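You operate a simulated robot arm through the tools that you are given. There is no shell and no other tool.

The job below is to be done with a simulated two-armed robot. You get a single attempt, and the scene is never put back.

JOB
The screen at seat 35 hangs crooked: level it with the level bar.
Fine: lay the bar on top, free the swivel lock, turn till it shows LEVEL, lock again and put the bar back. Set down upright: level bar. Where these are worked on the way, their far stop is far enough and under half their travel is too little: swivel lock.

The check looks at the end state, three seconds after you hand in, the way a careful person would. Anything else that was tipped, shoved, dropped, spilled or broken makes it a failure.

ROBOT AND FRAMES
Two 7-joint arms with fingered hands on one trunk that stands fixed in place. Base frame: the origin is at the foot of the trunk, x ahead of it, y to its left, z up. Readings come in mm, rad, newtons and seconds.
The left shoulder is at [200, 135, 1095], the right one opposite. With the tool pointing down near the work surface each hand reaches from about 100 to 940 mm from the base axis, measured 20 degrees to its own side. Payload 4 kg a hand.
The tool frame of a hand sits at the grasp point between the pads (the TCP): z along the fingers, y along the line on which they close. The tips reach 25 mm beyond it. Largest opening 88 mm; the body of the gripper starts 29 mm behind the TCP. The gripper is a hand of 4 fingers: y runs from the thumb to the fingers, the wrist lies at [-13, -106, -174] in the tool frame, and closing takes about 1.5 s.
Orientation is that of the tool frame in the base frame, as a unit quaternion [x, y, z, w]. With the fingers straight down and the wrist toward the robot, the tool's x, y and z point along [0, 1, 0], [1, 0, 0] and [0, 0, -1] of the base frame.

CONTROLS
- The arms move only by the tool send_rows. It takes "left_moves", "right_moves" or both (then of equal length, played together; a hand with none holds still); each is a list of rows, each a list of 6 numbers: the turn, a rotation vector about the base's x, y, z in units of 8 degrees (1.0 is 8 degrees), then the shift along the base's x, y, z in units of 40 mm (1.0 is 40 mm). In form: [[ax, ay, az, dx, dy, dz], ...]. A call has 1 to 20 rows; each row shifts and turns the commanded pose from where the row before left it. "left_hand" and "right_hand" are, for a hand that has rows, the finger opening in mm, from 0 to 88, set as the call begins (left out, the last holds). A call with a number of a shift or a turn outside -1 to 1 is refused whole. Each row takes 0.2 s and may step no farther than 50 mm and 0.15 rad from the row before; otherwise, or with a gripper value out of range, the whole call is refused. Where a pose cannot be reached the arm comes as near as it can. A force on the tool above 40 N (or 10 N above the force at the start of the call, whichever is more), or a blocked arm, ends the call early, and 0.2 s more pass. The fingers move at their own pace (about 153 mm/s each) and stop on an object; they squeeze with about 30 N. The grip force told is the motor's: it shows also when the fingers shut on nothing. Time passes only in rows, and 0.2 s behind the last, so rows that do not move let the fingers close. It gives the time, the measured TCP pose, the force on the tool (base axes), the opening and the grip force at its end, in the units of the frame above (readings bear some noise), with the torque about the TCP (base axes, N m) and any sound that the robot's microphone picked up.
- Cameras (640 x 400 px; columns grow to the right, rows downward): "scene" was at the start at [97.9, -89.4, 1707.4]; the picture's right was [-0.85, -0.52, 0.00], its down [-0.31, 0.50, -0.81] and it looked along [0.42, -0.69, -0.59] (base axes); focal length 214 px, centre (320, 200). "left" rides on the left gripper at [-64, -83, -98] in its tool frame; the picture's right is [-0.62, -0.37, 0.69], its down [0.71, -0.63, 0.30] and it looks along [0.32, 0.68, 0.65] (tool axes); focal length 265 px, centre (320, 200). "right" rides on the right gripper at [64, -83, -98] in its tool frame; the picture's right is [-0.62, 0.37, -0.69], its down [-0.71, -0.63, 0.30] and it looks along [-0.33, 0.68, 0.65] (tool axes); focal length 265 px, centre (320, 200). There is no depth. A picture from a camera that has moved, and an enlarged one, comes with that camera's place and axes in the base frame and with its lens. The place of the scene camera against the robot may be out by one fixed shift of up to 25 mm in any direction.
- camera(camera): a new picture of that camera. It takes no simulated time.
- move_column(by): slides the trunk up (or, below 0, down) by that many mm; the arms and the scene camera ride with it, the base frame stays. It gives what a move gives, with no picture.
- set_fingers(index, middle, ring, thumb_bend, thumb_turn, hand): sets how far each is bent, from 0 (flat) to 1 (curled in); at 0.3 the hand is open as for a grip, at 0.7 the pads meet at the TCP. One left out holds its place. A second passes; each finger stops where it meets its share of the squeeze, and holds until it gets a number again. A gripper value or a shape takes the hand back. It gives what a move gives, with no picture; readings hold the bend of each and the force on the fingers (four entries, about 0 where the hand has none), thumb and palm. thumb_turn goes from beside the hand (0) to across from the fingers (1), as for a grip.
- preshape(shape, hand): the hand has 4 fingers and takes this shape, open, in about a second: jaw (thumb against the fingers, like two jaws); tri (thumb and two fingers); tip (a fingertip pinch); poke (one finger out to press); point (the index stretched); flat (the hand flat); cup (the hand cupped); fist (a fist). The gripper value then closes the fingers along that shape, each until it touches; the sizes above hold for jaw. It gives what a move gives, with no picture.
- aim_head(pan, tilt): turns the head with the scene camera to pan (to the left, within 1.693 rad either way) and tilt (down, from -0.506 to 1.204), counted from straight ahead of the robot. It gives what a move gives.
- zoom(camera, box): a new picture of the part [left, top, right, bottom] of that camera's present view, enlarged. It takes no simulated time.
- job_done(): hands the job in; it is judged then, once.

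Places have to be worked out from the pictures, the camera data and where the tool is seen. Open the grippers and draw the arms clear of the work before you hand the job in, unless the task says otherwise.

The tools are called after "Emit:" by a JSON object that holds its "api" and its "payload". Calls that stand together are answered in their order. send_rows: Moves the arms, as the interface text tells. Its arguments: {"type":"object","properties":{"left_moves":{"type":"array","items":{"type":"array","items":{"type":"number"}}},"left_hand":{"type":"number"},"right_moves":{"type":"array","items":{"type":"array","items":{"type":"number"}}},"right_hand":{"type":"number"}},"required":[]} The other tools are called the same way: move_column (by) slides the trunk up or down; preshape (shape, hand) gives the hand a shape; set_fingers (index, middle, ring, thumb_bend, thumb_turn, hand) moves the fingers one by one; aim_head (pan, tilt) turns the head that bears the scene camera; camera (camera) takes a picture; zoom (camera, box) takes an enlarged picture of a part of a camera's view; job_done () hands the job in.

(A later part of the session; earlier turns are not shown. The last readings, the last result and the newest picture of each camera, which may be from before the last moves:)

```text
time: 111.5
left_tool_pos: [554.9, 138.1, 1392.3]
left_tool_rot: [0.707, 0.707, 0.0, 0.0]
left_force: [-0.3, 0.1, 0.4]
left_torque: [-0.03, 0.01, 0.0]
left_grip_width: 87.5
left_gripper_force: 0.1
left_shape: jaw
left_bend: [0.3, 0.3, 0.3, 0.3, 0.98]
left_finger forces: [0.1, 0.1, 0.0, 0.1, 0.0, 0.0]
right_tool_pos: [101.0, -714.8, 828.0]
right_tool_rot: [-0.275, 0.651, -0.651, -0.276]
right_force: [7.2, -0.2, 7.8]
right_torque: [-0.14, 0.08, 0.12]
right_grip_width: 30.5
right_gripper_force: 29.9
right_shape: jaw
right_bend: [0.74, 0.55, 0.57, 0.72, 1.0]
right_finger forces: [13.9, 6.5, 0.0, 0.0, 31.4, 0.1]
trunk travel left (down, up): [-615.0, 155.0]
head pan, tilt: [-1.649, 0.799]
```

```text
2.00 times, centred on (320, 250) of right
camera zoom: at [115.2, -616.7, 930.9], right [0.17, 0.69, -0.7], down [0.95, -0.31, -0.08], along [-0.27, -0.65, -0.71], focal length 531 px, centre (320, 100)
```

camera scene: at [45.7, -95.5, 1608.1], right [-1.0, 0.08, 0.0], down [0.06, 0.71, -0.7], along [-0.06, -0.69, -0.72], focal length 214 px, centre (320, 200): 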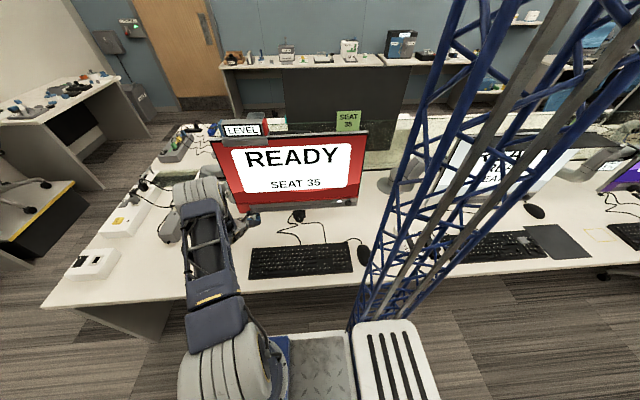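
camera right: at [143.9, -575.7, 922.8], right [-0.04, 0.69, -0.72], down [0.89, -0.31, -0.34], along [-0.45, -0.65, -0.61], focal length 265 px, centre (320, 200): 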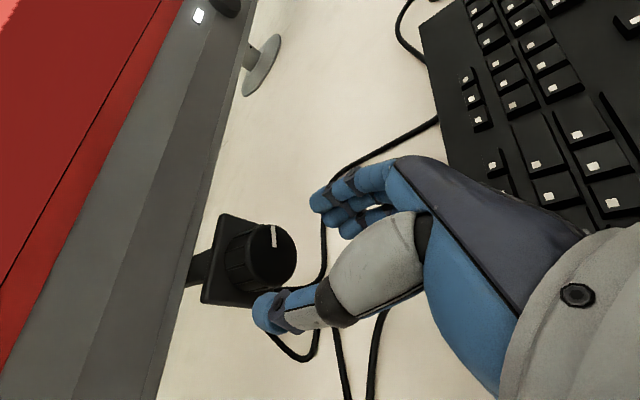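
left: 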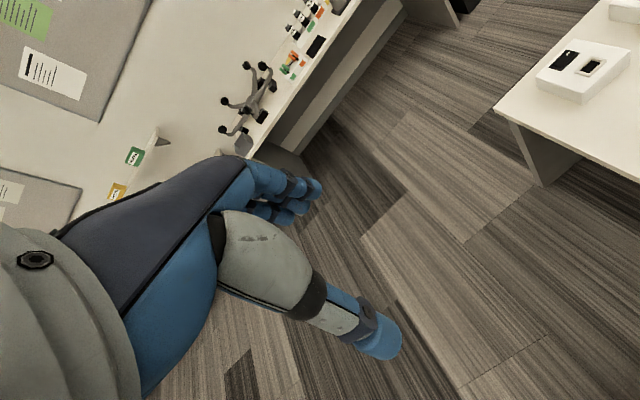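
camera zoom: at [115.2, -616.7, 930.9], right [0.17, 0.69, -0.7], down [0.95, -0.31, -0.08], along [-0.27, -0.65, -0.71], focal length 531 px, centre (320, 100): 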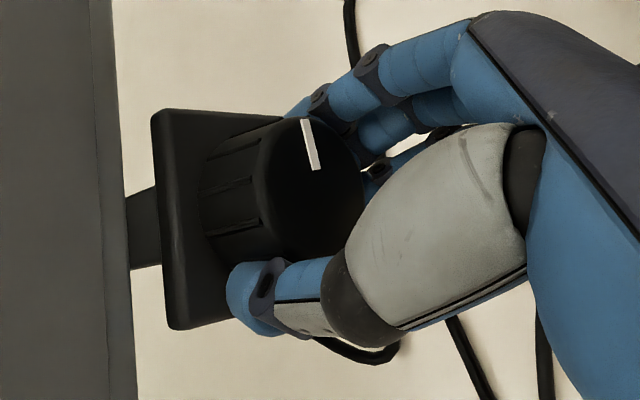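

At this same hand roll, the pointer now matches its original locked image almost exactly. I'll push ~12° more to be sure it's at the stop.

Emit:
{"api": "send_rows", "payload": {"right_moves": [[0, -0.5, 0, 0, 0, 0], [0, -0.5, 0, 0, 0, 0], [0, -0.5, 0, 0, 0, 0], [0, 0, 0, 0, 0, 0]]}}

Emit:
{"api": "zoom", "payload": {"camera": "right", "box": [160, 150, 480, 350]}}

Emit:
{"api": "zoom", "payload": {"camera": "scene", "box": [190, 125, 230, 150]}}

```text
time: 112.5
left_tool_pos: [554.8, 136.4, 1392.3]
left_tool_rot: [0.708, 0.707, 0.0, 0.0]
left_force: [-0.7, 0.7, -0.4]
left_torque: [-0.01, 0.02, 0.03]
left_grip_width: 87.4
left_gripper_force: 0.2
left_shape: jaw
left_bend: [0.3, 0.3, 0.3, 0.3, 0.98]
left_finger forces: [0.0, 0.1, 0.0, 0.0, 0.0, 0.0]
right_tool_pos: [98.8, -715.2, 829.0]
right_tool_rot: [-0.206, 0.676, -0.676, -0.207]
right_force: [4.2, -8.8, 6.7]
right_torque: [-0.13, 0.14, -0.04]
right_grip_width: 29.3
right_gripper_force: 30.2
right_shape: jaw
right_bend: [0.74, 0.55, 0.57, 0.72, 1.0]
right_finger forces: [13.2, 7.8, 0.1, 0.0, 29.8, 0.0]
trunk travel left (down, up): [-615.0, 155.0]
head pan, tilt: [-1.649, 0.799]
```

```text
2.00 times, centred on (320, 250) of right
camera zoom: at [92.5, -616.2, 932.2], right [0.31, 0.69, -0.65], down [0.94, -0.31, 0.12], along [-0.11, -0.65, -0.75], focal length 531 px, centre (320, 100)
```

zoom: 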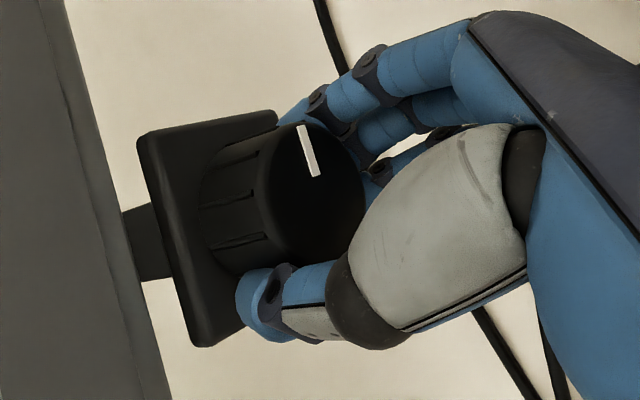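

```text
16.00 times, centred on (210, 138) of scene
camera zoom: at [45.7, -95.5, 1608.1], right [-1.0, 0.08, 0.0], down [0.06, 0.71, -0.7], along [-0.06, -0.69, -0.72], focal length 3432 px, centre (2080, 1200)
```

zoom: 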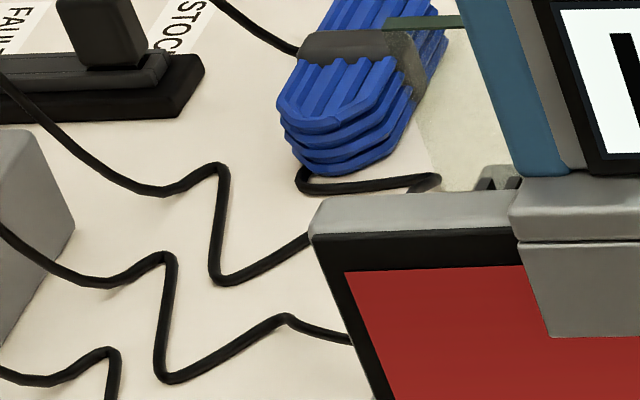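

The screen is unchanged. The knob may still be creeping, so I'll turn another 12° to feel for the hard stop.

Emit:
{"api": "send_rows", "payload": {"right_moves": [[0, -0.5, 0, 0, 0, 0], [0, -0.5, 0, 0, 0, 0], [0, -0.5, 0, 0, 0, 0], [0, 0, 0, 0, 0, 0]]}}

Emit:
{"api": "zoom", "payload": {"camera": "right", "box": [160, 150, 480, 350]}}

Emit:
{"api": "zoom", "payload": {"camera": "scene", "box": [280, 200, 304, 218]}}

```text
time: 113.5
left_tool_pos: [555.4, 137.2, 1392.9]
left_tool_rot: [0.707, 0.707, 0.0, 0.0]
left_force: [-0.4, 0.1, -0.1]
left_torque: [0.02, 0.01, -0.01]
left_grip_width: 87.6
left_gripper_force: 0.1
left_shape: jaw
left_bend: [0.3, 0.3, 0.3, 0.3, 0.98]
left_finger forces: [0.1, 0.0, 0.1, 0.0, 0.0, 0.0]
right_tool_pos: [98.7, -715.1, 826.9]
right_tool_rot: [-0.134, 0.695, -0.693, -0.136]
right_force: [-0.1, -8.1, 5.3]
right_torque: [-0.02, 0.15, -0.2]
right_grip_width: 27.8
right_gripper_force: 29.6
right_shape: jaw
right_bend: [0.75, 0.55, 0.57, 0.72, 1.0]
right_finger forces: [16.0, 6.2, 0.0, 0.1, 26.4, 0.1]
trunk travel left (down, up): [-615.0, 155.0]
head pan, tilt: [-1.649, 0.799]
```

```text
2.00 times, centred on (320, 250) of right
camera zoom: at [70.6, -616.7, 928.0], right [0.44, 0.69, -0.57], down [0.9, -0.31, 0.32], along [0.04, -0.65, -0.76], focal length 531 px, centre (320, 100)
```

zoom: 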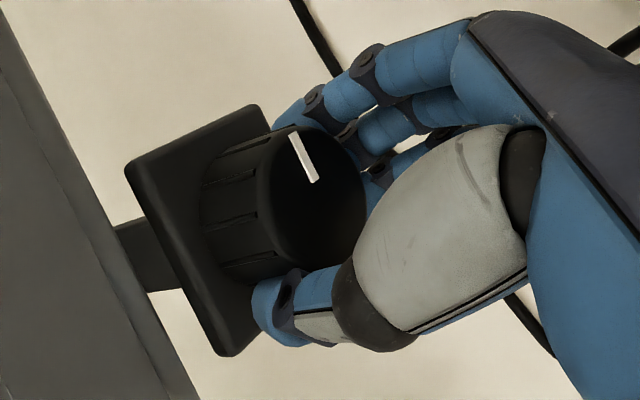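

```text
16.00 times, centred on (292, 209) of scene
camera zoom: at [45.6, -95.5, 1608.1], right [-1.0, 0.08, 0.0], down [0.06, 0.71, -0.7], along [-0.06, -0.69, -0.72], focal length 3432 px, centre (768, 56)
```

zoom: 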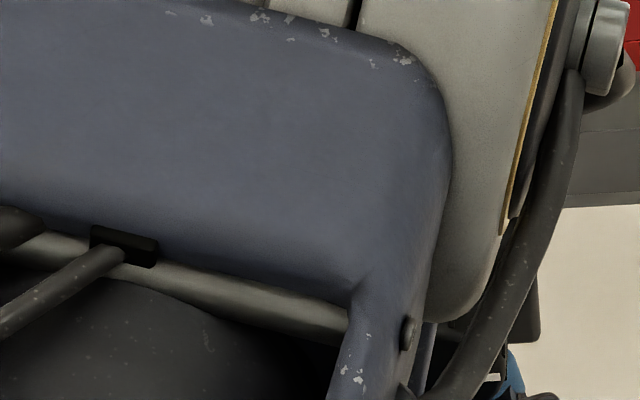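

The pointer no longer follows the hand — the lock is back at its stop, pointing along −x as originally, and the screen stayed level. Opening and retreating, then reversing the hand orientation to point down.

Emit:
{"api": "send_rows", "payload": {"right_moves": [[0, 0, 0, 0, 0, 0], [0, 0, 0, 0, 0, 0], [0, 0, 0, 0, 0, 0], [0, 0, 0, 0, 0.5, 0], [0, 0, 0, 0, 0.7, 0], [0, 0, 0, 0, 0.7, 0], [0, 0.9, 0, 0, 0.3, 0.3], [0, 0.9, 0, 0, 0.3, 0.3], [0, 0.9, 0, 0, 0.3, 0.3], [0, 0.9, 0, 0.2, 0.3, 0.4], [0, 0.9, 0, 0.2, 0.2, 0.4], [0, 0.9, 0, 0.2, 0.2, 0.5], [0, 0.9, 0, 0.2, 0.2, 0.5], [0, 0.9, 0, 0.2, 0, 0.5], [0, 0.9, 0, 0, 0, 0.5], [0, 0.9, 0, 0, 0, 0.5]], "right_hand": 70}}

Emit:
{"api": "camera", "payload": {"camera": "right"}}

Emit:
{"api": "zoom", "payload": {"camera": "scene", "box": [200, 110, 380, 250]}}

Emit:
{"api": "zoom", "payload": {"camera": "scene", "box": [280, 200, 320, 225]}}

```text
time: 116.9
left_tool_pos: [555.7, 136.8, 1392.4]
left_tool_rot: [0.708, 0.707, -0.001, 0.0]
left_force: [-0.7, -0.5, 0.4]
left_torque: [0.01, 0.02, 0.01]
left_grip_width: 87.5
left_gripper_force: 0.1
left_shape: jaw
left_bend: [0.3, 0.3, 0.3, 0.3, 0.98]
left_finger forces: [0.0, 0.1, 0.0, 0.0, 0.0, 0.1]
right_tool_pos: [140.6, -567.4, 996.5]
right_tool_rot: [0.517, -0.482, 0.48, 0.519]
right_force: [-0.2, 1.7, -0.1]
right_torque: [0.01, 0.0, -0.01]
right_grip_width: 69.9
right_gripper_force: 0.1
right_shape: jaw
right_bend: [0.27, 0.34, 0.32, 0.5, 0.99]
right_finger forces: [0.0, 0.1, 0.0, 0.0, 0.0, 0.1]
trunk travel left (down, up): [-615.0, 155.0]
head pan, tilt: [-1.649, 0.799]
```

```text
taken
camera right: at [228.1, -468.4, 1053.4], right [-0.41, 0.69, -0.59], down [0.58, -0.31, -0.76], along [-0.71, -0.65, -0.27], focal length 265 px, centre (320, 200)
```

right: 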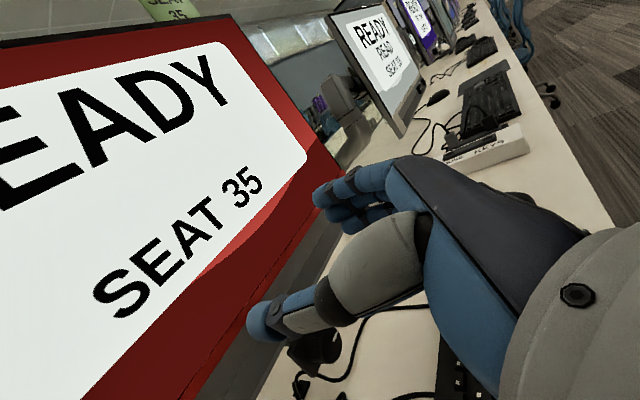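

```text
2.86 times, centred on (290, 180) of scene
camera zoom: at [45.5, -95.5, 1608.1], right [-1.0, 0.08, 0.0], down [0.06, 0.71, -0.7], along [-0.06, -0.69, -0.72], focal length 613 px, centre (406, 257)
```

zoom: 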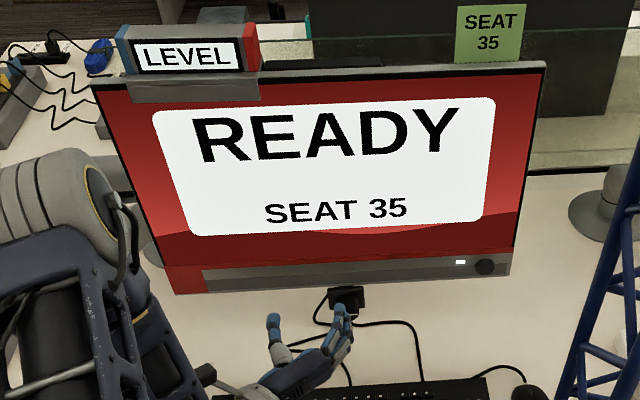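

```text
16.00 times, centred on (300, 212) of scene
camera zoom: at [45.5, -95.5, 1608.1], right [-1.0, 0.08, 0.0], down [0.06, 0.71, -0.7], along [-0.06, -0.69, -0.72], focal length 3432 px, centre (640, 0)
```

zoom: 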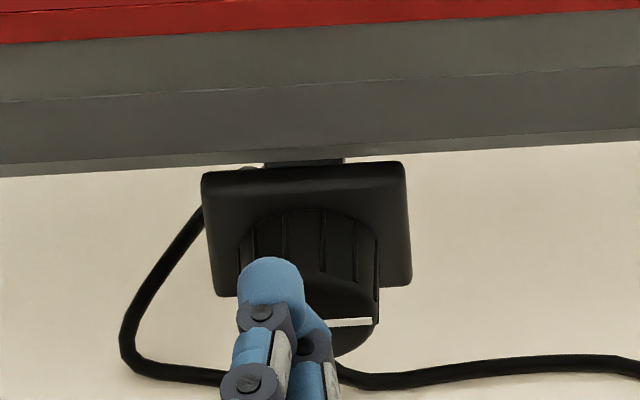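

The pointer is back on −x and the display reads LEVEL. Reorienting the hand to point down: pitch +90°, then yaw +90°, moving up and away in front of the screen.

Emit:
{"api": "send_rows", "payload": {"right_moves": [[0.9375, 0, 0, 0.2, 0.2, 0.2], [0.9375, 0, 0, 0.2, 0.2, 0.2], [0.9375, 0, 0, 0.2, 0.2, 0.2], [0.9375, 0, 0, 0.2, 0.1, 0.2], [0.9375, 0, 0, 0.2, 0.1, 0.2], [0.9375, 0, 0, 0.2, 0.1, 0.2], [0.9375, 0, 0, 0.2, 0, 0.2], [0.9375, 0, 0, 0.2, 0, 0.2], [0.9375, 0, 0, 0.2, 0, 0.2], [0.9375, 0, 0, 0.2, 0, 0.2], [0.9375, 0, 0, 0.2, 0, 0.2], [0.9375, 0, 0, 0.2, 0, 0.2]]}}

Emit:
{"api": "send_rows", "payload": {"right_moves": [[0, 0, 0.9375, 0, -0.1, 0.3], [0, 0, 0.9375, 0, -0.1, 0.3], [0, 0, 0.9375, 0, -0.1, 0.3], [0, 0, 0.9375, 0, -0.1, 0.3], [0, 0, 0.9375, 0, -0.1, 0.3], [0, 0, 0.9375, 0, -0.1, 0.3], [0, 0, 0.9375, 0, -0.1, 0.3], [0, 0, 0.9375, 0, -0.1, 0.3], [0, 0, 0.9375, 0.1, 0, 0.3], [0, 0, 0.9375, 0.1, 0, 0.3], [0, 0, 0.9375, 0.1, 0, 0.3], [0, 0, 0.9375, 0.1, 0, 0.3]]}}

Emit:
{"api": "camera", "payload": {"camera": "scene"}}

Emit:
{"api": "camera", "payload": {"camera": "right"}}

```text
time: 119.5
left_tool_pos: [555.5, 137.8, 1392.4]
left_tool_rot: [0.707, 0.707, 0.0, 0.001]
left_force: [0.3, -0.3, -0.9]
left_torque: [0.01, 0.02, 0.02]
left_grip_width: 87.5
left_gripper_force: 0.0
left_shape: jaw
left_bend: [0.3, 0.3, 0.3, 0.3, 0.98]
left_finger forces: [0.0, 0.1, 0.0, 0.0, 0.0, 0.1]
right_tool_pos: [236.1, -534.0, 1091.6]
right_tool_rot: [0.731, -0.682, -0.001, 0.0]
right_force: [-0.7, -0.2, 0.6]
right_torque: [0.02, -0.03, 0.0]
right_grip_width: 69.7
right_gripper_force: 0.0
right_shape: jaw
right_bend: [0.27, 0.34, 0.32, 0.5, 0.99]
right_finger forces: [0.0, 0.1, 0.1, 0.0, 0.0, 0.0]
right hand out of reach, approached as far as the arm can: row 3
trunk travel left (down, up): [-615.0, 155.0]
head pan, tilt: [-1.649, 0.799]
```

```text
time: 122.1
left_tool_pos: [557.3, 136.9, 1391.7]
left_tool_rot: [0.707, 0.707, -0.001, 0.0]
left_force: [0.9, -0.4, -0.7]
left_torque: [-0.01, 0.04, 0.02]
left_grip_width: 87.6
left_gripper_force: 0.0
left_shape: jaw
left_bend: [0.3, 0.3, 0.3, 0.3, 0.98]
left_finger forces: [0.0, 0.0, 0.0, 0.0, 0.0, 0.1]
right_tool_pos: [252.9, -564.2, 1232.8]
right_tool_rot: [1.0, 0.003, -0.002, 0.006]
right_force: [-0.6, -0.8, -0.8]
right_torque: [-0.02, 0.03, -0.03]
right_grip_width: 69.8
right_gripper_force: 0.2
right_shape: jaw
right_bend: [0.27, 0.34, 0.32, 0.5, 0.99]
right_finger forces: [0.1, 0.1, 0.1, 0.0, 0.0, 0.0]
right hand out of reach, approached as far as the arm can: row 12
trunk travel left (down, up): [-615.0, 155.0]
head pan, tilt: [-1.649, 0.799]
```

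```text
taken
camera scene: at [46.8, -95.4, 1608.1], right [-1.0, 0.08, 0.0], down [0.06, 0.71, -0.7], along [-0.06, -0.69, -0.72], focal length 214 px, centre (320, 200)
```

scene: 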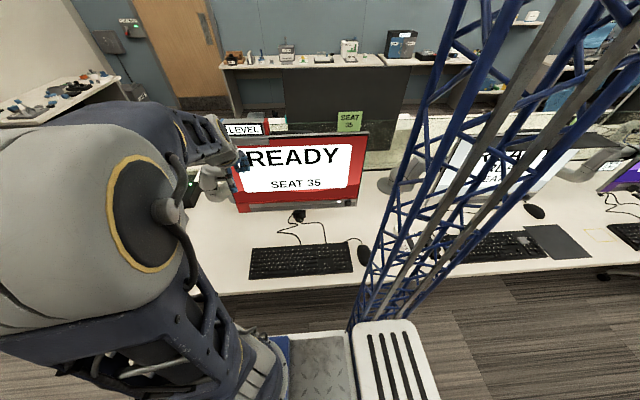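

```text
taken
camera right: at [316.3, -480.6, 1328.5], right [-0.62, -0.36, 0.7], down [-0.72, 0.62, -0.31], along [-0.32, -0.69, -0.64], focal length 265 px, centre (320, 200)
```

right: 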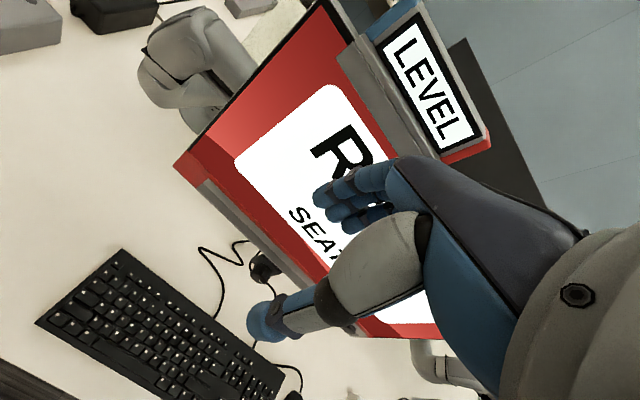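

Hand points down again, bar still LEVEL. Raising the trunk back up and checking the bar's current position.

Emit:
{"api": "move_column", "payload": {"by": 150}}

Emit:
{"api": "camera", "payload": {"camera": "right"}}

Emit:
{"api": "zoom", "payload": {"camera": "right", "box": [250, 60, 410, 170]}}

```text
time: 123.8
left_tool_pos: [555.6, 138.2, 1543.0]
left_tool_rot: [0.707, 0.707, 0.0, 0.0]
left_force: [-0.5, 0.2, -0.3]
left_torque: [0.01, -0.01, 0.0]
left_grip_width: 87.7
left_gripper_force: 0.0
left_shape: jaw
left_bend: [0.3, 0.3, 0.3, 0.3, 0.98]
left_finger forces: [0.0, 0.1, 0.1, 0.1, 0.0, 0.0]
right_tool_pos: [251.8, -565.7, 1383.1]
right_tool_rot: [1.0, 0.001, -0.002, 0.006]
right_force: [0.1, 0.2, 0.5]
right_torque: [-0.03, 0.01, 0.01]
right_grip_width: 69.6
right_gripper_force: 0.1
right_shape: jaw
right_bend: [0.27, 0.34, 0.32, 0.5, 0.99]
right_finger forces: [0.0, 0.1, 0.0, 0.0, 0.0, 0.0]
trunk travel left (down, up): [-765.0, 5.0]
head pan, tilt: [-1.649, 0.799]
```

```text
taken
camera right: at [315.3, -480.7, 1478.6], right [-0.62, -0.36, 0.7], down [-0.72, 0.62, -0.31], along [-0.32, -0.69, -0.64], focal length 265 px, centre (320, 200)
```

right: 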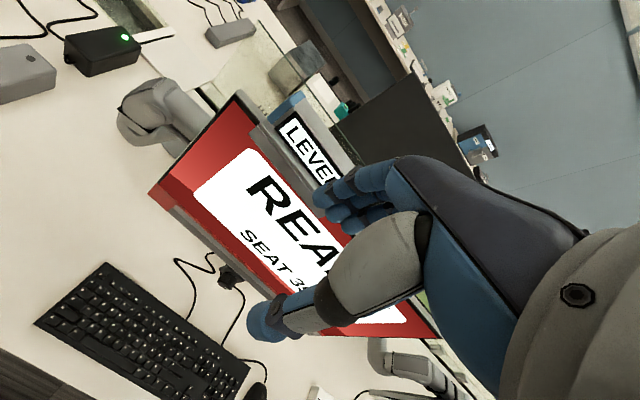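

```text
3.64 times, centred on (330, 115) of right
camera zoom: at [315.3, -480.7, 1478.6], right [-0.62, -0.36, 0.7], down [-0.72, 0.62, -0.31], along [-0.32, -0.69, -0.64], focal length 965 px, centre (284, 509)
```

zoom: 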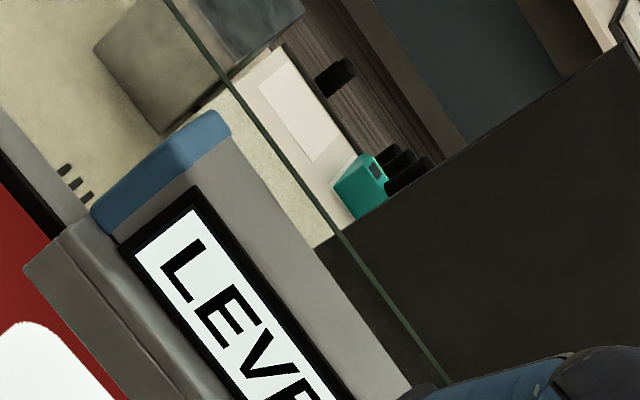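

The bar's corner matches prediction; the grasp point should be about (246.5,−759,1285). Moving above it with a matching yaw, then checking before descending.

Emit:
{"api": "send_rows", "payload": {"right_moves": [[0.08, 0, 0.25, -0.05, -0.8, 0], [0.08, 0, 0.25, -0.05, -0.8, 0], [0, 0, 0, -0.04, -0.8, 0], [0, 0, 0, 0, -0.8, 0], [0, 0, 0, 0, -0.8, 0], [0, 0, 0, 0, -0.83, 0], [0, 0, 0, 0, 0, 0]], "right_hand": 80}}

Emit:
{"api": "camera", "payload": {"camera": "right"}}

Emit:
{"api": "zoom", "payload": {"camera": "scene", "box": [200, 130, 320, 205]}}

```text
time: 125.4
left_tool_pos: [555.0, 136.8, 1542.4]
left_tool_rot: [0.707, 0.707, 0.0, 0.0]
left_force: [0.2, 0.2, 0.3]
left_torque: [-0.02, 0.04, 0.02]
left_grip_width: 87.6
left_gripper_force: 0.1
left_shape: jaw
left_bend: [0.3, 0.3, 0.3, 0.3, 0.98]
left_finger forces: [0.0, 0.0, 0.0, 0.0, 0.0, 0.0]
right_tool_pos: [245.0, -741.4, 1385.7]
right_tool_rot: [0.999, 0.037, -0.001, -0.005]
right_force: [0.0, -0.6, 0.5]
right_torque: [-0.02, 0.01, 0.01]
right_grip_width: 79.7
right_gripper_force: 0.0
right_shape: jaw
right_bend: [0.3, 0.32, 0.3, 0.32, 0.98]
right_finger forces: [0.1, 0.0, 0.0, 0.0, 0.0, 0.0]
right hand out of reach, approached as far as the arm can: row 1
trunk travel left (down, up): [-765.0, 5.0]
head pan, tilt: [-1.649, 0.799]
```

```text
taken
camera right: at [302.5, -655.0, 1483.5], right [-0.59, -0.42, 0.69], down [-0.76, 0.58, -0.3], along [-0.28, -0.7, -0.66], focal length 265 px, centre (320, 200)
```

right: 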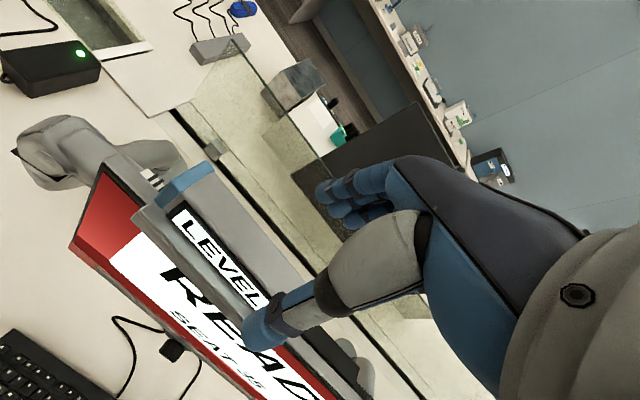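

```text
5.33 times, centred on (260, 168) of scene
camera zoom: at [45.6, -95.5, 1758.1], right [-1.0, 0.08, 0.0], down [0.06, 0.71, -0.7], along [-0.06, -0.69, -0.72], focal length 1144 px, centre (640, 373)
```

zoom: 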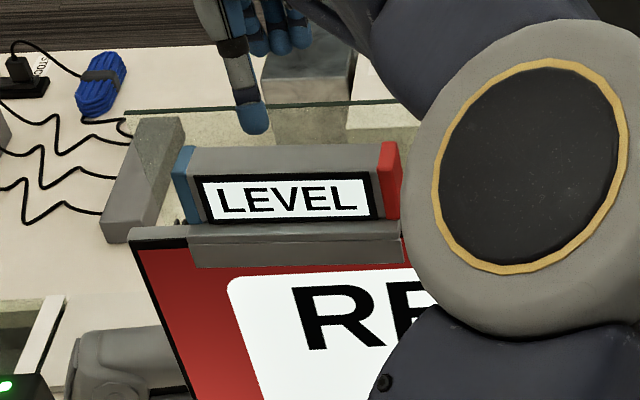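

The hand is above the bar, 17.5 mm short in y. Correcting and descending to straddle the body.

Emit:
{"api": "send_rows", "payload": {"right_moves": [[0, 0, 0, 0.03, -0.44, 0], [0, 0, 0, 0, 0, -0.7], [0, 0, 0, 0, 0, -0.7], [0, 0, 0, 0, 0, 0]]}}

Emit:
{"api": "camera", "payload": {"camera": "right"}}

Emit:
{"api": "zoom", "payload": {"camera": "scene", "box": [200, 130, 320, 205]}}

```text
time: 126.4
left_tool_pos: [555.3, 137.0, 1542.1]
left_tool_rot: [0.707, 0.707, 0.0, 0.001]
left_force: [0.5, 0.5, -0.2]
left_torque: [0.01, 0.01, -0.01]
left_grip_width: 87.8
left_gripper_force: 0.0
left_shape: jaw
left_bend: [0.3, 0.3, 0.3, 0.3, 0.98]
left_finger forces: [0.1, 0.1, 0.0, 0.1, 0.0, 0.0]
right_tool_pos: [246.5, -759.8, 1328.9]
right_tool_rot: [0.999, 0.036, -0.002, -0.004]
right_force: [0.0, 0.6, 0.4]
right_torque: [0.03, 0.04, -0.01]
right_grip_width: 79.8
right_gripper_force: 0.0
right_shape: jaw
right_bend: [0.3, 0.32, 0.3, 0.32, 0.98]
right_finger forces: [0.0, 0.1, 0.1, 0.0, 0.0, 0.0]
trunk travel left (down, up): [-765.0, 5.0]
head pan, tilt: [-1.649, 0.799]
```

```text
taken
camera right: at [304.4, -673.4, 1426.2], right [-0.59, -0.42, 0.69], down [-0.76, 0.58, -0.3], along [-0.28, -0.7, -0.66], focal length 265 px, centre (320, 200)
```

right: 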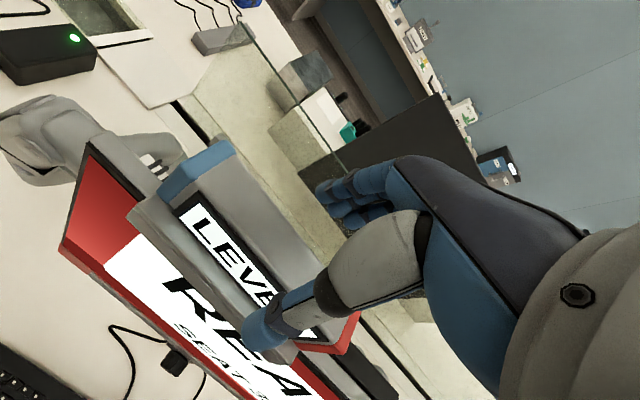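

```text
5.33 times, centred on (260, 168) of scene
camera zoom: at [45.6, -95.4, 1758.1], right [-1.0, 0.08, 0.0], down [0.06, 0.71, -0.7], along [-0.06, -0.69, -0.72], focal length 1144 px, centre (640, 373)
```

zoom: 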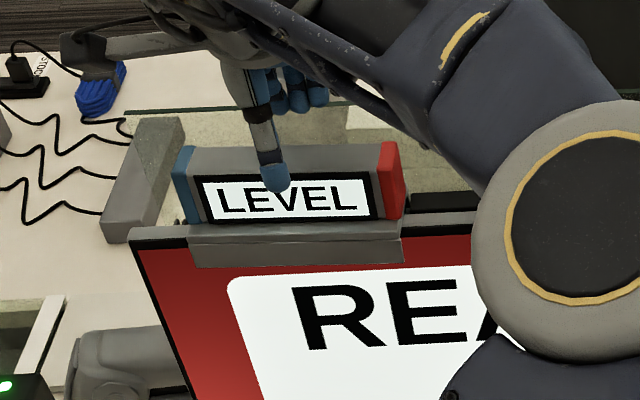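

Alignment looks right. Descending the last ~42 mm with the fingers straddling the body.

Emit:
{"api": "send_rows", "payload": {"right_moves": [[0, 0, 0, 0, 0, -0.5], [0, 0, 0, 0, 0, -0.4], [0, 0, 0, 0, 0, -0.15], [0, 0, 0, 0, 0, 0]]}}

Emit:
{"api": "camera", "payload": {"camera": "right"}}

Emit:
{"api": "zoom", "payload": {"camera": "scene", "box": [200, 130, 320, 205]}}

```text
time: 127.4
left_tool_pos: [556.1, 138.1, 1543.2]
left_tool_rot: [0.707, 0.707, 0.0, 0.0]
left_force: [-1.1, 0.0, 0.1]
left_torque: [0.01, 0.0, 0.01]
left_grip_width: 87.5
left_gripper_force: 0.1
left_shape: jaw
left_bend: [0.3, 0.3, 0.3, 0.3, 0.98]
left_finger forces: [0.0, 0.0, 0.0, 0.0, 0.1, 0.0]
right_tool_pos: [247.3, -760.5, 1287.1]
right_tool_rot: [0.999, 0.036, -0.002, -0.004]
right_force: [-0.8, 0.2, 0.0]
right_torque: [0.01, -0.03, 0.0]
right_grip_width: 80.0
right_gripper_force: 0.1
right_shape: jaw
right_bend: [0.3, 0.32, 0.3, 0.32, 0.98]
right_finger forces: [0.0, 0.1, 0.0, 0.0, 0.1, 0.0]
trunk travel left (down, up): [-765.0, 5.0]
head pan, tilt: [-1.649, 0.799]
```

```text
taken
camera right: at [305.0, -674.3, 1385.0], right [-0.59, -0.42, 0.69], down [-0.76, 0.58, -0.3], along [-0.28, -0.7, -0.66], focal length 265 px, centre (320, 200)
```

right: 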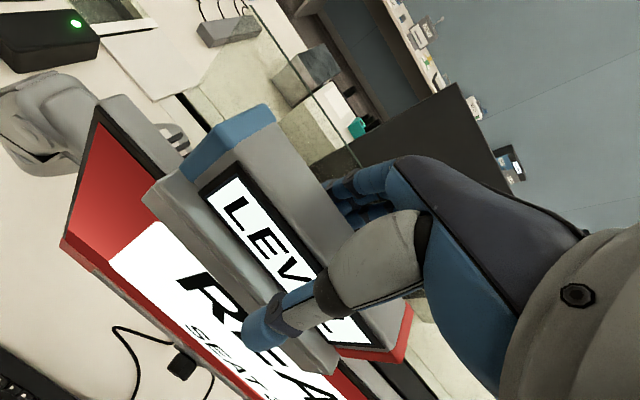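

```text
5.33 times, centred on (260, 168) of scene
camera zoom: at [45.6, -95.4, 1758.1], right [-1.0, 0.08, 0.0], down [0.06, 0.71, -0.7], along [-0.06, -0.69, -0.72], focal length 1144 px, centre (640, 373)
```

zoom: 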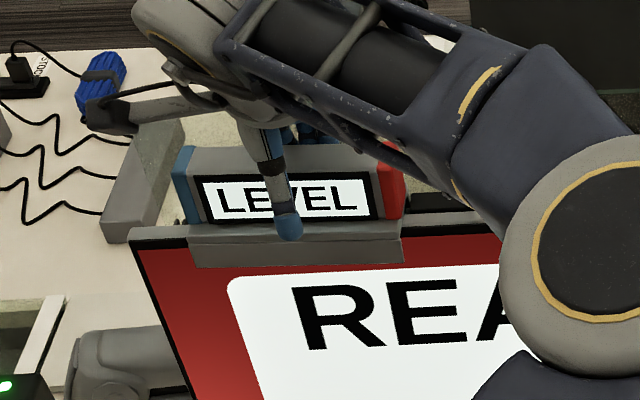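

Same relation as at release. Closing the grip.

Emit:
{"api": "send_rows", "payload": {"right_moves": [[0, 0, 0, 0, 0, 0], [0, 0, 0, 0, 0, 0], [0, 0, 0, 0, 0, 0], [0, 0, 0, 0, 0, 0], [0, 0, 0, 0, 0, 0], [0, 0, 0, 0, 0, 0], [0, 0, 0, 0, 0, 0], [0, 0, 0, 0, 0, 0]], "right_hand": 20}}

Emit:
{"api": "camera", "payload": {"camera": "right"}}

```text
time: 129.2
left_tool_pos: [554.9, 136.6, 1542.1]
left_tool_rot: [0.707, 0.707, 0.001, 0.0]
left_force: [0.2, 0.3, -0.5]
left_torque: [-0.03, -0.01, 0.03]
left_grip_width: 87.3
left_gripper_force: 0.2
left_shape: jaw
left_bend: [0.3, 0.3, 0.3, 0.3, 0.98]
left_finger forces: [0.1, 0.0, 0.0, 0.0, 0.0, 0.0]
right_tool_pos: [246.7, -760.5, 1287.5]
right_tool_rot: [0.999, 0.037, -0.002, -0.005]
right_force: [0.6, -0.9, 0.9]
right_torque: [-0.02, -0.01, 0.01]
right_grip_width: 26.5
right_gripper_force: 30.2
right_shape: jaw
right_bend: [0.74, 0.54, 0.54, 0.73, 1.0]
right_finger forces: [16.3, 7.7, 3.7, 0.0, 27.7, 0.0]
trunk travel left (down, up): [-765.0, 5.0]
head pan, tilt: [-1.649, 0.799]
```

```text
taken
camera right: at [305.0, -674.3, 1385.1], right [-0.59, -0.42, 0.69], down [-0.76, 0.58, -0.3], along [-0.28, -0.7, -0.66], focal length 265 px, centre (320, 200)
```

right: 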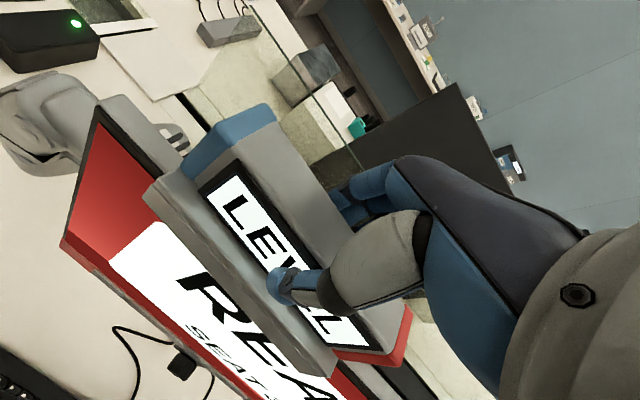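

Gripped with no side load. Lifting straight up off the screen.

Emit:
{"api": "send_rows", "payload": {"right_moves": [[0, 0, 0, 0, 0, 0.2], [0, 0, 0, 0, 0, 0.4], [0, 0, 0, 0, 0, 0.6], [0, 0, 0, 0, 0, 0.6], [0, 0, 0, 0, 0, 0]]}}

Emit:
{"api": "camera", "payload": {"camera": "right"}}

Emit:
{"api": "zoom", "payload": {"camera": "scene", "box": [200, 110, 380, 222]}}

```text
time: 130.4
left_tool_pos: [555.1, 138.0, 1542.8]
left_tool_rot: [0.707, 0.707, 0.0, 0.0]
left_force: [0.6, 0.2, 0.3]
left_torque: [0.02, 0.0, 0.0]
left_grip_width: 87.6
left_gripper_force: 0.0
left_shape: jaw
left_bend: [0.3, 0.3, 0.3, 0.3, 0.98]
left_finger forces: [0.0, 0.0, 0.1, 0.1, 0.1, 0.0]
right_tool_pos: [246.5, -758.7, 1359.8]
right_tool_rot: [0.999, 0.038, -0.001, -0.005]
right_force: [0.0, -0.2, -1.4]
right_torque: [-0.01, 0.03, 0.0]
right_grip_width: 26.8
right_gripper_force: 30.0
right_shape: jaw
right_bend: [0.74, 0.54, 0.54, 0.73, 1.0]
right_finger forces: [16.4, 7.8, 3.7, 0.0, 27.7, 0.0]
trunk travel left (down, up): [-765.0, 5.0]
head pan, tilt: [-1.649, 0.799]
```

```text
taken
camera right: at [304.8, -672.1, 1457.8], right [-0.59, -0.42, 0.69], down [-0.76, 0.58, -0.3], along [-0.27, -0.7, -0.66], focal length 265 px, centre (320, 200)
```

right: 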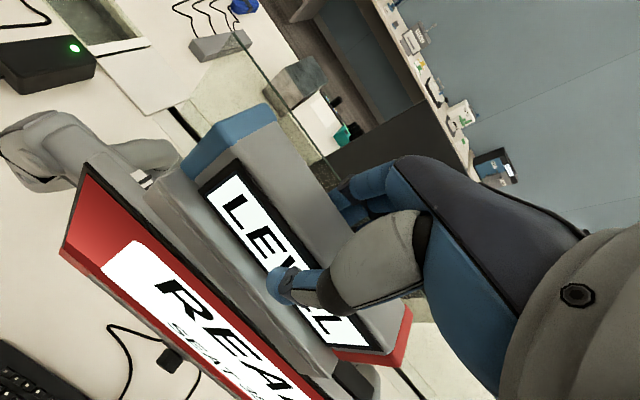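

```text
3.56 times, centred on (290, 166) of scene
camera zoom: at [45.6, -95.4, 1758.1], right [-1.0, 0.08, 0.0], down [0.06, 0.71, -0.7], along [-0.06, -0.69, -0.72], focal length 763 px, centre (427, 321)
```

zoom: 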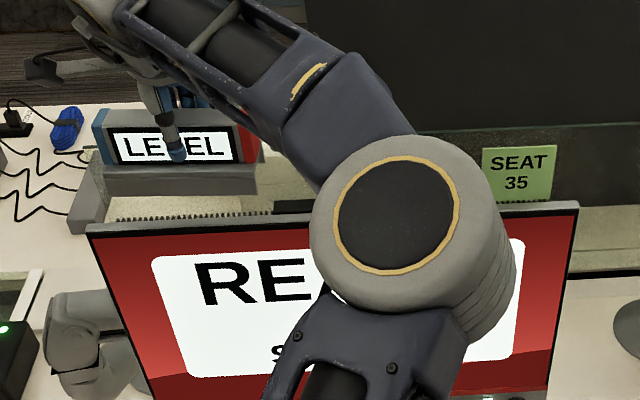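

Bar in hand, screen undisturbed. Moving out in front and then down toward the bar's original spot (427,−568).

Emit:
{"api": "send_rows", "payload": {"right_moves": [[0, 0, 0, 0, 0.9, 0.1], [0, 0, 0, 0, 0.95, 0], [0, 0, 0, 0, 0.95, 0], [0, 0, 0, 0, 0.95, 0], [0, 0, 0, 0, 0.95, 0], [0, 0, 0, 0.35, 0, -0.8], [0, 0, 0, 0.35, 0, -0.8], [0, 0, 0, 0.35, 0, -0.8], [0, 0, 0.1, 0.35, 0, -0.8], [0, 0, 0.1, 0.35, 0, -0.8], [0, 0, 0.1, 0.35, 0, -0.8], [0, 0, 0.07, 0.35, 0, -0.8], [0, 0, 0, 0.35, 0, -0.8], [0, 0, 0, 0.35, 0, -0.8], [0, 0, 0, 0.35, 0, -0.8], [0, 0, 0, 0.35, 0, -0.8], [0, 0, 0, 0.35, 0, -0.8], [0, 0, 0, 0.3, 0, -0.8]]}}

Emit:
{"api": "camera", "payload": {"camera": "right"}}

Emit:
{"api": "camera", "payload": {"camera": "scene"}}

```text
time: 134.2
left_tool_pos: [555.9, 137.4, 1542.2]
left_tool_rot: [0.708, 0.706, 0.0, 0.0]
left_force: [-0.4, 0.1, -0.6]
left_torque: [0.03, 0.01, -0.01]
left_grip_width: 87.6
left_gripper_force: 0.0
left_shape: jaw
left_bend: [0.3, 0.3, 0.3, 0.3, 0.98]
left_finger forces: [0.1, 0.0, 0.0, 0.0, 0.1, 0.0]
right_tool_pos: [426.3, -572.3, 949.1]
right_tool_rot: [0.998, 0.063, -0.002, -0.005]
right_force: [-0.4, 0.6, -1.8]
right_torque: [0.01, -0.02, 0.05]
right_grip_width: 26.4
right_gripper_force: 29.8
right_shape: jaw
right_bend: [0.74, 0.54, 0.55, 0.73, 1.0]
right_finger forces: [16.8, 7.4, 3.8, 0.1, 28.0, 0.0]
trunk travel left (down, up): [-765.0, 5.0]
head pan, tilt: [-1.649, 0.799]
```

```text
taken
camera right: at [480.6, -483.5, 1045.9], right [-0.57, -0.45, 0.69], down [-0.79, 0.54, -0.3], along [-0.24, -0.71, -0.66], focal length 265 px, centre (320, 200)
```

right: 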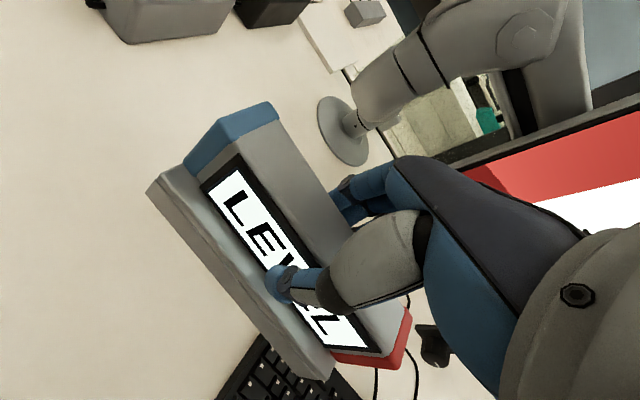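

```text
taken
camera scene: at [45.5, -95.3, 1758.2], right [-1.0, 0.08, 0.0], down [0.06, 0.71, -0.7], along [-0.06, -0.69, -0.72], focal length 214 px, centre (320, 200)
```

scene: 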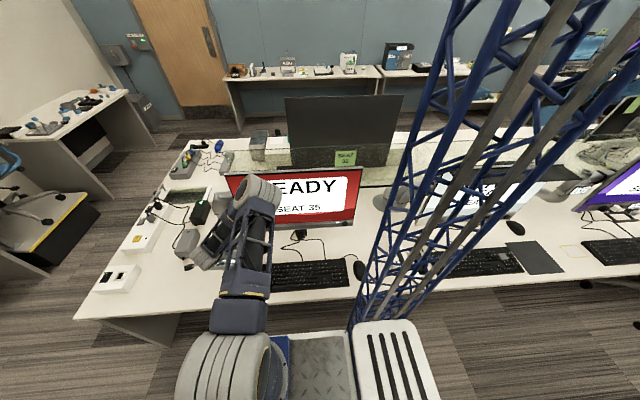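

Above the original spot, bar level in hand. Descending to just above the desk.

Emit:
{"api": "send_rows", "payload": {"right_moves": [[0, 0, 0, 0, 0.1, -0.8], [0, 0, 0, 0, 0, -0.8], [0, 0, 0, 0, 0, -0.8], [0, 0, 0, 0, 0, -0.5], [0, 0, 0, 0, 0, -0.3], [0, 0, 0, 0, 0, 0]]}}

Emit:
{"api": "camera", "payload": {"camera": "right"}}

Emit:
{"api": "zoom", "payload": {"camera": "scene", "box": [170, 190, 310, 300]}}

```text
time: 135.6
left_tool_pos: [555.0, 138.2, 1543.1]
left_tool_rot: [0.707, 0.707, 0.0, 0.0]
left_force: [-0.2, -0.1, 0.5]
left_torque: [-0.01, -0.01, -0.03]
left_grip_width: 88.0
left_gripper_force: 0.1
left_shape: jaw
left_bend: [0.3, 0.3, 0.3, 0.3, 0.98]
left_finger forces: [0.0, 0.1, 0.0, 0.0, 0.0, 0.0]
right_tool_pos: [427.1, -567.7, 874.7]
right_tool_rot: [0.998, 0.063, -0.002, -0.005]
right_force: [0.0, -0.8, -1.0]
right_torque: [0.06, 0.01, -0.06]
right_grip_width: 26.7
right_gripper_force: 29.8
right_shape: jaw
right_bend: [0.74, 0.54, 0.55, 0.74, 1.0]
right_finger forces: [16.7, 7.4, 3.8, 0.0, 27.9, 0.0]
right hand out of reach, approached as far as the arm can: row 3, 4, 5
trunk travel left (down, up): [-765.0, 5.0]
head pan, tilt: [-1.649, 0.799]
```

```text
taken
camera right: at [480.1, -479.6, 972.3], right [-0.57, -0.45, 0.69], down [-0.79, 0.54, -0.3], along [-0.24, -0.71, -0.66], focal length 265 px, centre (320, 200)
```

right: 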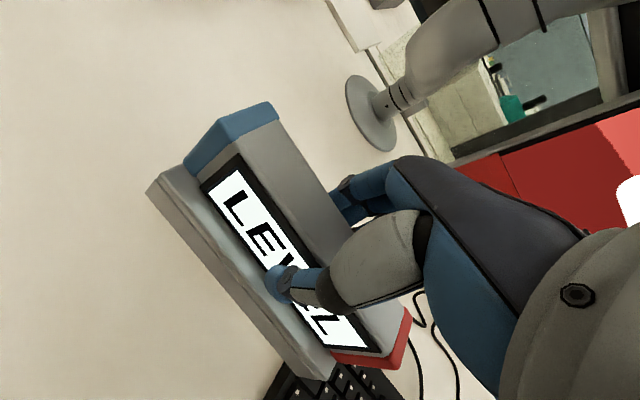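

```text
3.64 times, centred on (240, 245) of scene
camera zoom: at [45.7, -95.4, 1758.1], right [-1.0, 0.08, 0.0], down [0.06, 0.71, -0.7], along [-0.06, -0.69, -0.72], focal length 780 px, centre (611, 36)
```

zoom: 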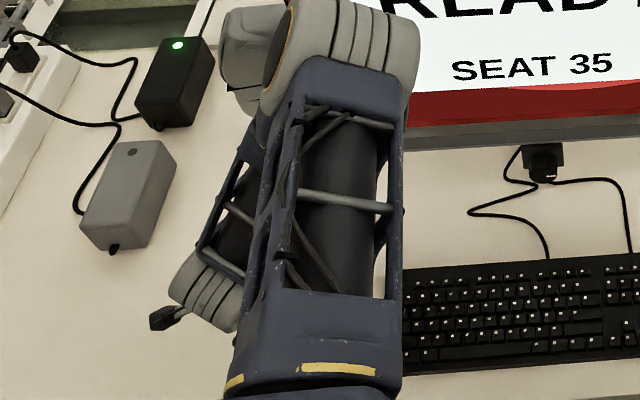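

The arm can't get lower in this configuration with the trunk high, so I'll lower the trunk instead in steps, watching the height (first 35 mm).

Emit:
{"api": "move_column", "payload": {"by": -35}}

```text
time: 136.4
left_tool_pos: [556.0, 137.5, 1507.6]
left_tool_rot: [0.707, 0.707, 0.0, 0.0]
left_force: [-0.3, 0.5, -0.5]
left_torque: [-0.02, -0.05, 0.0]
left_grip_width: 87.8
left_gripper_force: 0.0
left_shape: jaw
left_bend: [0.3, 0.3, 0.3, 0.3, 0.98]
left_finger forces: [0.1, 0.0, 0.0, 0.0, 0.1, 0.1]
right_tool_pos: [427.1, -569.3, 838.4]
right_tool_rot: [0.998, 0.063, -0.002, -0.005]
right_force: [0.1, -0.1, -2.2]
right_torque: [0.0, 0.02, 0.0]
right_grip_width: 26.6
right_gripper_force: 30.4
right_shape: jaw
right_bend: [0.74, 0.54, 0.55, 0.74, 1.0]
right_finger forces: [16.7, 7.5, 3.7, 0.0, 28.0, 0.0]
trunk travel left (down, up): [-730.0, 40.0]
head pan, tilt: [-1.649, 0.799]
```

It rides down rigidly (z 838). To regain fine control, I'll raise the arm 40 mm, then lower the trunk 60 mm, so the last millimetres can be done with the arm.

Emit:
{"api": "send_rows", "payload": {"right_moves": [[0, 0, 0, 0, 0, 0.5], [0, 0, 0, 0, 0, 0.5], [0, 0, 0, 0, 0, 0]]}}

Emit:
{"api": "move_column", "payload": {"by": -57}}

Emit:
{"api": "camera", "payload": {"camera": "right"}}

```text
time: 137.2
left_tool_pos: [555.9, 138.9, 1506.3]
left_tool_rot: [0.707, 0.707, 0.0, 0.001]
left_force: [-0.5, 0.1, -0.7]
left_torque: [0.0, -0.01, 0.01]
left_grip_width: 87.7
left_gripper_force: 0.1
left_shape: jaw
left_bend: [0.3, 0.3, 0.3, 0.3, 0.98]
left_finger forces: [0.0, 0.1, 0.1, 0.0, 0.0, 0.0]
right_tool_pos: [426.4, -568.0, 879.1]
right_tool_rot: [0.998, 0.064, -0.002, -0.005]
right_force: [-0.1, -0.6, -2.2]
right_torque: [-0.01, 0.0, -0.01]
right_grip_width: 26.5
right_gripper_force: 30.4
right_shape: jaw
right_bend: [0.74, 0.54, 0.55, 0.74, 1.0]
right_finger forces: [16.7, 7.5, 3.7, 0.0, 28.0, 0.0]
trunk travel left (down, up): [-730.0, 40.0]
head pan, tilt: [-1.649, 0.799]
```

```text
time: 138.2
left_tool_pos: [556.3, 136.7, 1450.2]
left_tool_rot: [0.707, 0.708, 0.001, 0.0]
left_force: [-0.3, 0.0, 0.1]
left_torque: [-0.03, 0.01, 0.0]
left_grip_width: 87.8
left_gripper_force: 0.0
left_shape: jaw
left_bend: [0.3, 0.3, 0.3, 0.3, 0.98]
left_finger forces: [0.0, 0.0, 0.1, 0.0, 0.1, 0.0]
right_tool_pos: [426.2, -569.5, 821.5]
right_tool_rot: [0.998, 0.063, -0.001, -0.005]
right_force: [0.9, 0.9, -2.1]
right_torque: [0.03, -0.05, 0.01]
right_grip_width: 26.8
right_gripper_force: 29.8
right_shape: jaw
right_bend: [0.74, 0.54, 0.55, 0.74, 1.0]
right_finger forces: [16.7, 7.6, 3.7, 0.0, 27.9, 0.0]
trunk travel left (down, up): [-673.0, 97.0]
head pan, tilt: [-1.649, 0.799]
```

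```text
taken
camera right: at [480.0, -479.1, 919.0], right [-0.57, -0.45, 0.69], down [-0.79, 0.54, -0.3], along [-0.24, -0.71, -0.66], focal length 265 px, centre (320, 200)
```

right: 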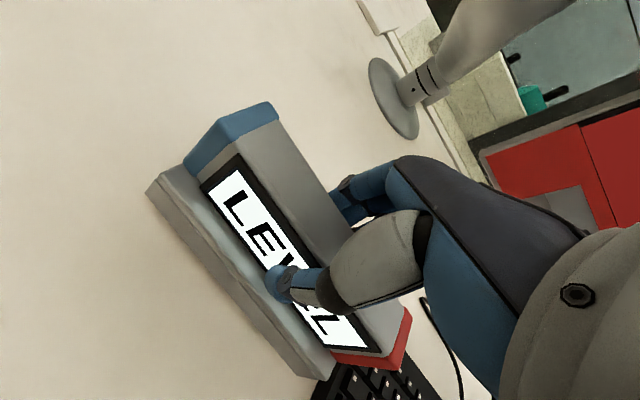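

The bar will land within ~3 mm of its original spot. Shifting +3 mm in x and lowering in small steps until it touches.

Emit:
{"api": "send_rows", "payload": {"right_moves": [[0, 0, 0, 0.07, 0, -0.15], [0, 0, 0, 0, 0, -0.1], [0, 0, 0, 0, 0, 0]]}}

Emit:
{"api": "send_rows", "payload": {"right_moves": [[0, 0, 0, 0, 0, -0.05], [0, 0, 0, 0, 0, 0]]}}

Emit:
{"api": "send_rows", "payload": {"right_moves": [[0, 0, 0, 0, 0, -0.05], [0, 0, 0, 0, 0, 0]]}}

```text
time: 139.0
left_tool_pos: [555.4, 137.4, 1451.3]
left_tool_rot: [0.707, 0.707, -0.001, 0.0]
left_force: [-0.3, 0.3, -1.0]
left_torque: [0.01, -0.02, 0.02]
left_grip_width: 87.9
left_gripper_force: 0.1
left_shape: jaw
left_bend: [0.3, 0.3, 0.3, 0.3, 0.98]
left_finger forces: [0.0, 0.0, 0.1, 0.1, 0.1, 0.1]
right_tool_pos: [430.3, -570.2, 812.5]
right_tool_rot: [0.998, 0.063, -0.001, -0.004]
right_force: [-0.1, 0.1, -2.6]
right_torque: [0.0, 0.03, 0.0]
right_grip_width: 26.6
right_gripper_force: 30.0
right_shape: jaw
right_bend: [0.74, 0.54, 0.55, 0.74, 1.0]
right_finger forces: [16.8, 7.5, 3.7, 0.1, 27.9, 0.1]
trunk travel left (down, up): [-673.0, 97.0]
head pan, tilt: [-1.649, 0.799]
```

```text
time: 139.6
left_tool_pos: [555.3, 137.2, 1451.8]
left_tool_rot: [0.707, 0.708, 0.001, 0.0]
left_force: [-1.0, -1.1, -0.7]
left_torque: [0.02, -0.02, -0.03]
left_grip_width: 87.7
left_gripper_force: 0.1
left_shape: jaw
left_bend: [0.3, 0.3, 0.3, 0.3, 0.98]
left_finger forces: [0.1, 0.0, 0.0, 0.0, 0.0, 0.0]
right_tool_pos: [429.4, -568.5, 809.1]
right_tool_rot: [0.998, 0.063, -0.003, -0.005]
right_force: [0.1, -0.9, -2.7]
right_torque: [0.0, -0.02, 0.0]
right_grip_width: 26.4
right_gripper_force: 30.6
right_shape: jaw
right_bend: [0.74, 0.54, 0.55, 0.74, 1.0]
right_finger forces: [16.7, 7.5, 3.7, 0.0, 27.9, 0.1]
trunk travel left (down, up): [-673.0, 97.0]
head pan, tilt: [-1.649, 0.799]
```

```text
time: 140.2
left_tool_pos: [555.9, 137.5, 1449.5]
left_tool_rot: [0.708, 0.707, 0.0, 0.0]
left_force: [0.3, -0.8, -0.5]
left_torque: [-0.02, 0.0, 0.03]
left_grip_width: 87.7
left_gripper_force: 0.0
left_shape: jaw
left_bend: [0.3, 0.3, 0.3, 0.3, 0.98]
left_finger forces: [0.0, 0.0, 0.0, 0.0, 0.0, 0.0]
right_tool_pos: [429.2, -569.2, 805.9]
right_tool_rot: [0.998, 0.062, -0.002, -0.006]
right_force: [-0.1, -0.2, -2.3]
right_torque: [-0.02, 0.01, -0.01]
right_grip_width: 26.5
right_gripper_force: 30.1
right_shape: jaw
right_bend: [0.74, 0.54, 0.55, 0.74, 1.0]
right_finger forces: [16.8, 7.5, 3.7, 0.0, 27.9, 0.0]
trunk travel left (down, up): [-673.0, 97.0]
head pan, tilt: [-1.649, 0.799]
```

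No contact yet at z 806; continuing in 1–2 mm steps.

Emit:
{"api": "send_rows", "payload": {"right_moves": [[0, 0, 0, 0, 0, -0.04], [0, 0, 0, 0, 0, 0]]}}

Emit:
{"api": "send_rows", "payload": {"right_moves": [[0, 0, 0, 0, 0, -0.04], [0, 0, 0, 0, 0, 0]]}}

Emit:
{"api": "camera", "payload": {"camera": "right"}}

```text
time: 140.8
left_tool_pos: [555.3, 137.6, 1451.4]
left_tool_rot: [0.707, 0.707, 0.001, -0.001]
left_force: [-0.1, 0.2, -0.7]
left_torque: [0.01, -0.01, 0.0]
left_grip_width: 87.9
left_gripper_force: 0.2
left_shape: jaw
left_bend: [0.3, 0.3, 0.3, 0.3, 0.98]
left_finger forces: [0.0, 0.1, 0.1, 0.1, 0.0, 0.1]
right_tool_pos: [429.5, -568.3, 805.5]
right_tool_rot: [0.998, 0.062, -0.002, -0.005]
right_force: [-0.4, 1.2, -2.9]
right_torque: [-0.02, 0.06, -0.02]
right_grip_width: 26.3
right_gripper_force: 29.8
right_shape: jaw
right_bend: [0.74, 0.54, 0.55, 0.74, 1.0]
right_finger forces: [16.7, 7.5, 3.7, 0.0, 27.9, 0.0]
trunk travel left (down, up): [-673.0, 97.0]
head pan, tilt: [-1.649, 0.799]
```

```text
time: 141.4
left_tool_pos: [555.5, 137.3, 1450.7]
left_tool_rot: [0.707, 0.708, 0.0, 0.0]
left_force: [-0.6, 0.3, 0.2]
left_torque: [-0.02, -0.03, 0.0]
left_grip_width: 87.7
left_gripper_force: 0.0
left_shape: jaw
left_bend: [0.3, 0.3, 0.3, 0.3, 0.98]
left_finger forces: [0.1, 0.1, 0.0, 0.1, 0.0, 0.0]
right_tool_pos: [428.4, -568.4, 805.2]
right_tool_rot: [0.998, 0.063, -0.002, -0.005]
right_force: [-1.0, 0.7, -0.7]
right_torque: [0.03, 0.02, -0.01]
right_grip_width: 26.7
right_gripper_force: 29.4
right_shape: jaw
right_bend: [0.74, 0.54, 0.55, 0.73, 1.0]
right_finger forces: [16.6, 7.6, 3.8, 0.0, 28.5, 0.0]
trunk travel left (down, up): [-673.0, 97.0]
head pan, tilt: [-1.649, 0.799]
```

```text
taken
camera right: at [482.9, -479.1, 901.6], right [-0.57, -0.45, 0.69], down [-0.79, 0.54, -0.3], along [-0.24, -0.71, -0.66], focal length 265 px, centre (320, 200)
```

right: 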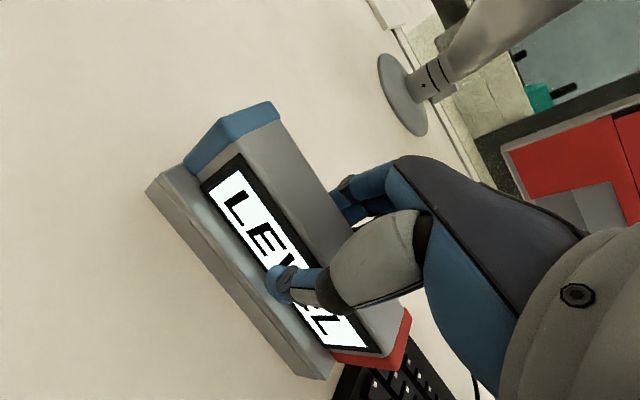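

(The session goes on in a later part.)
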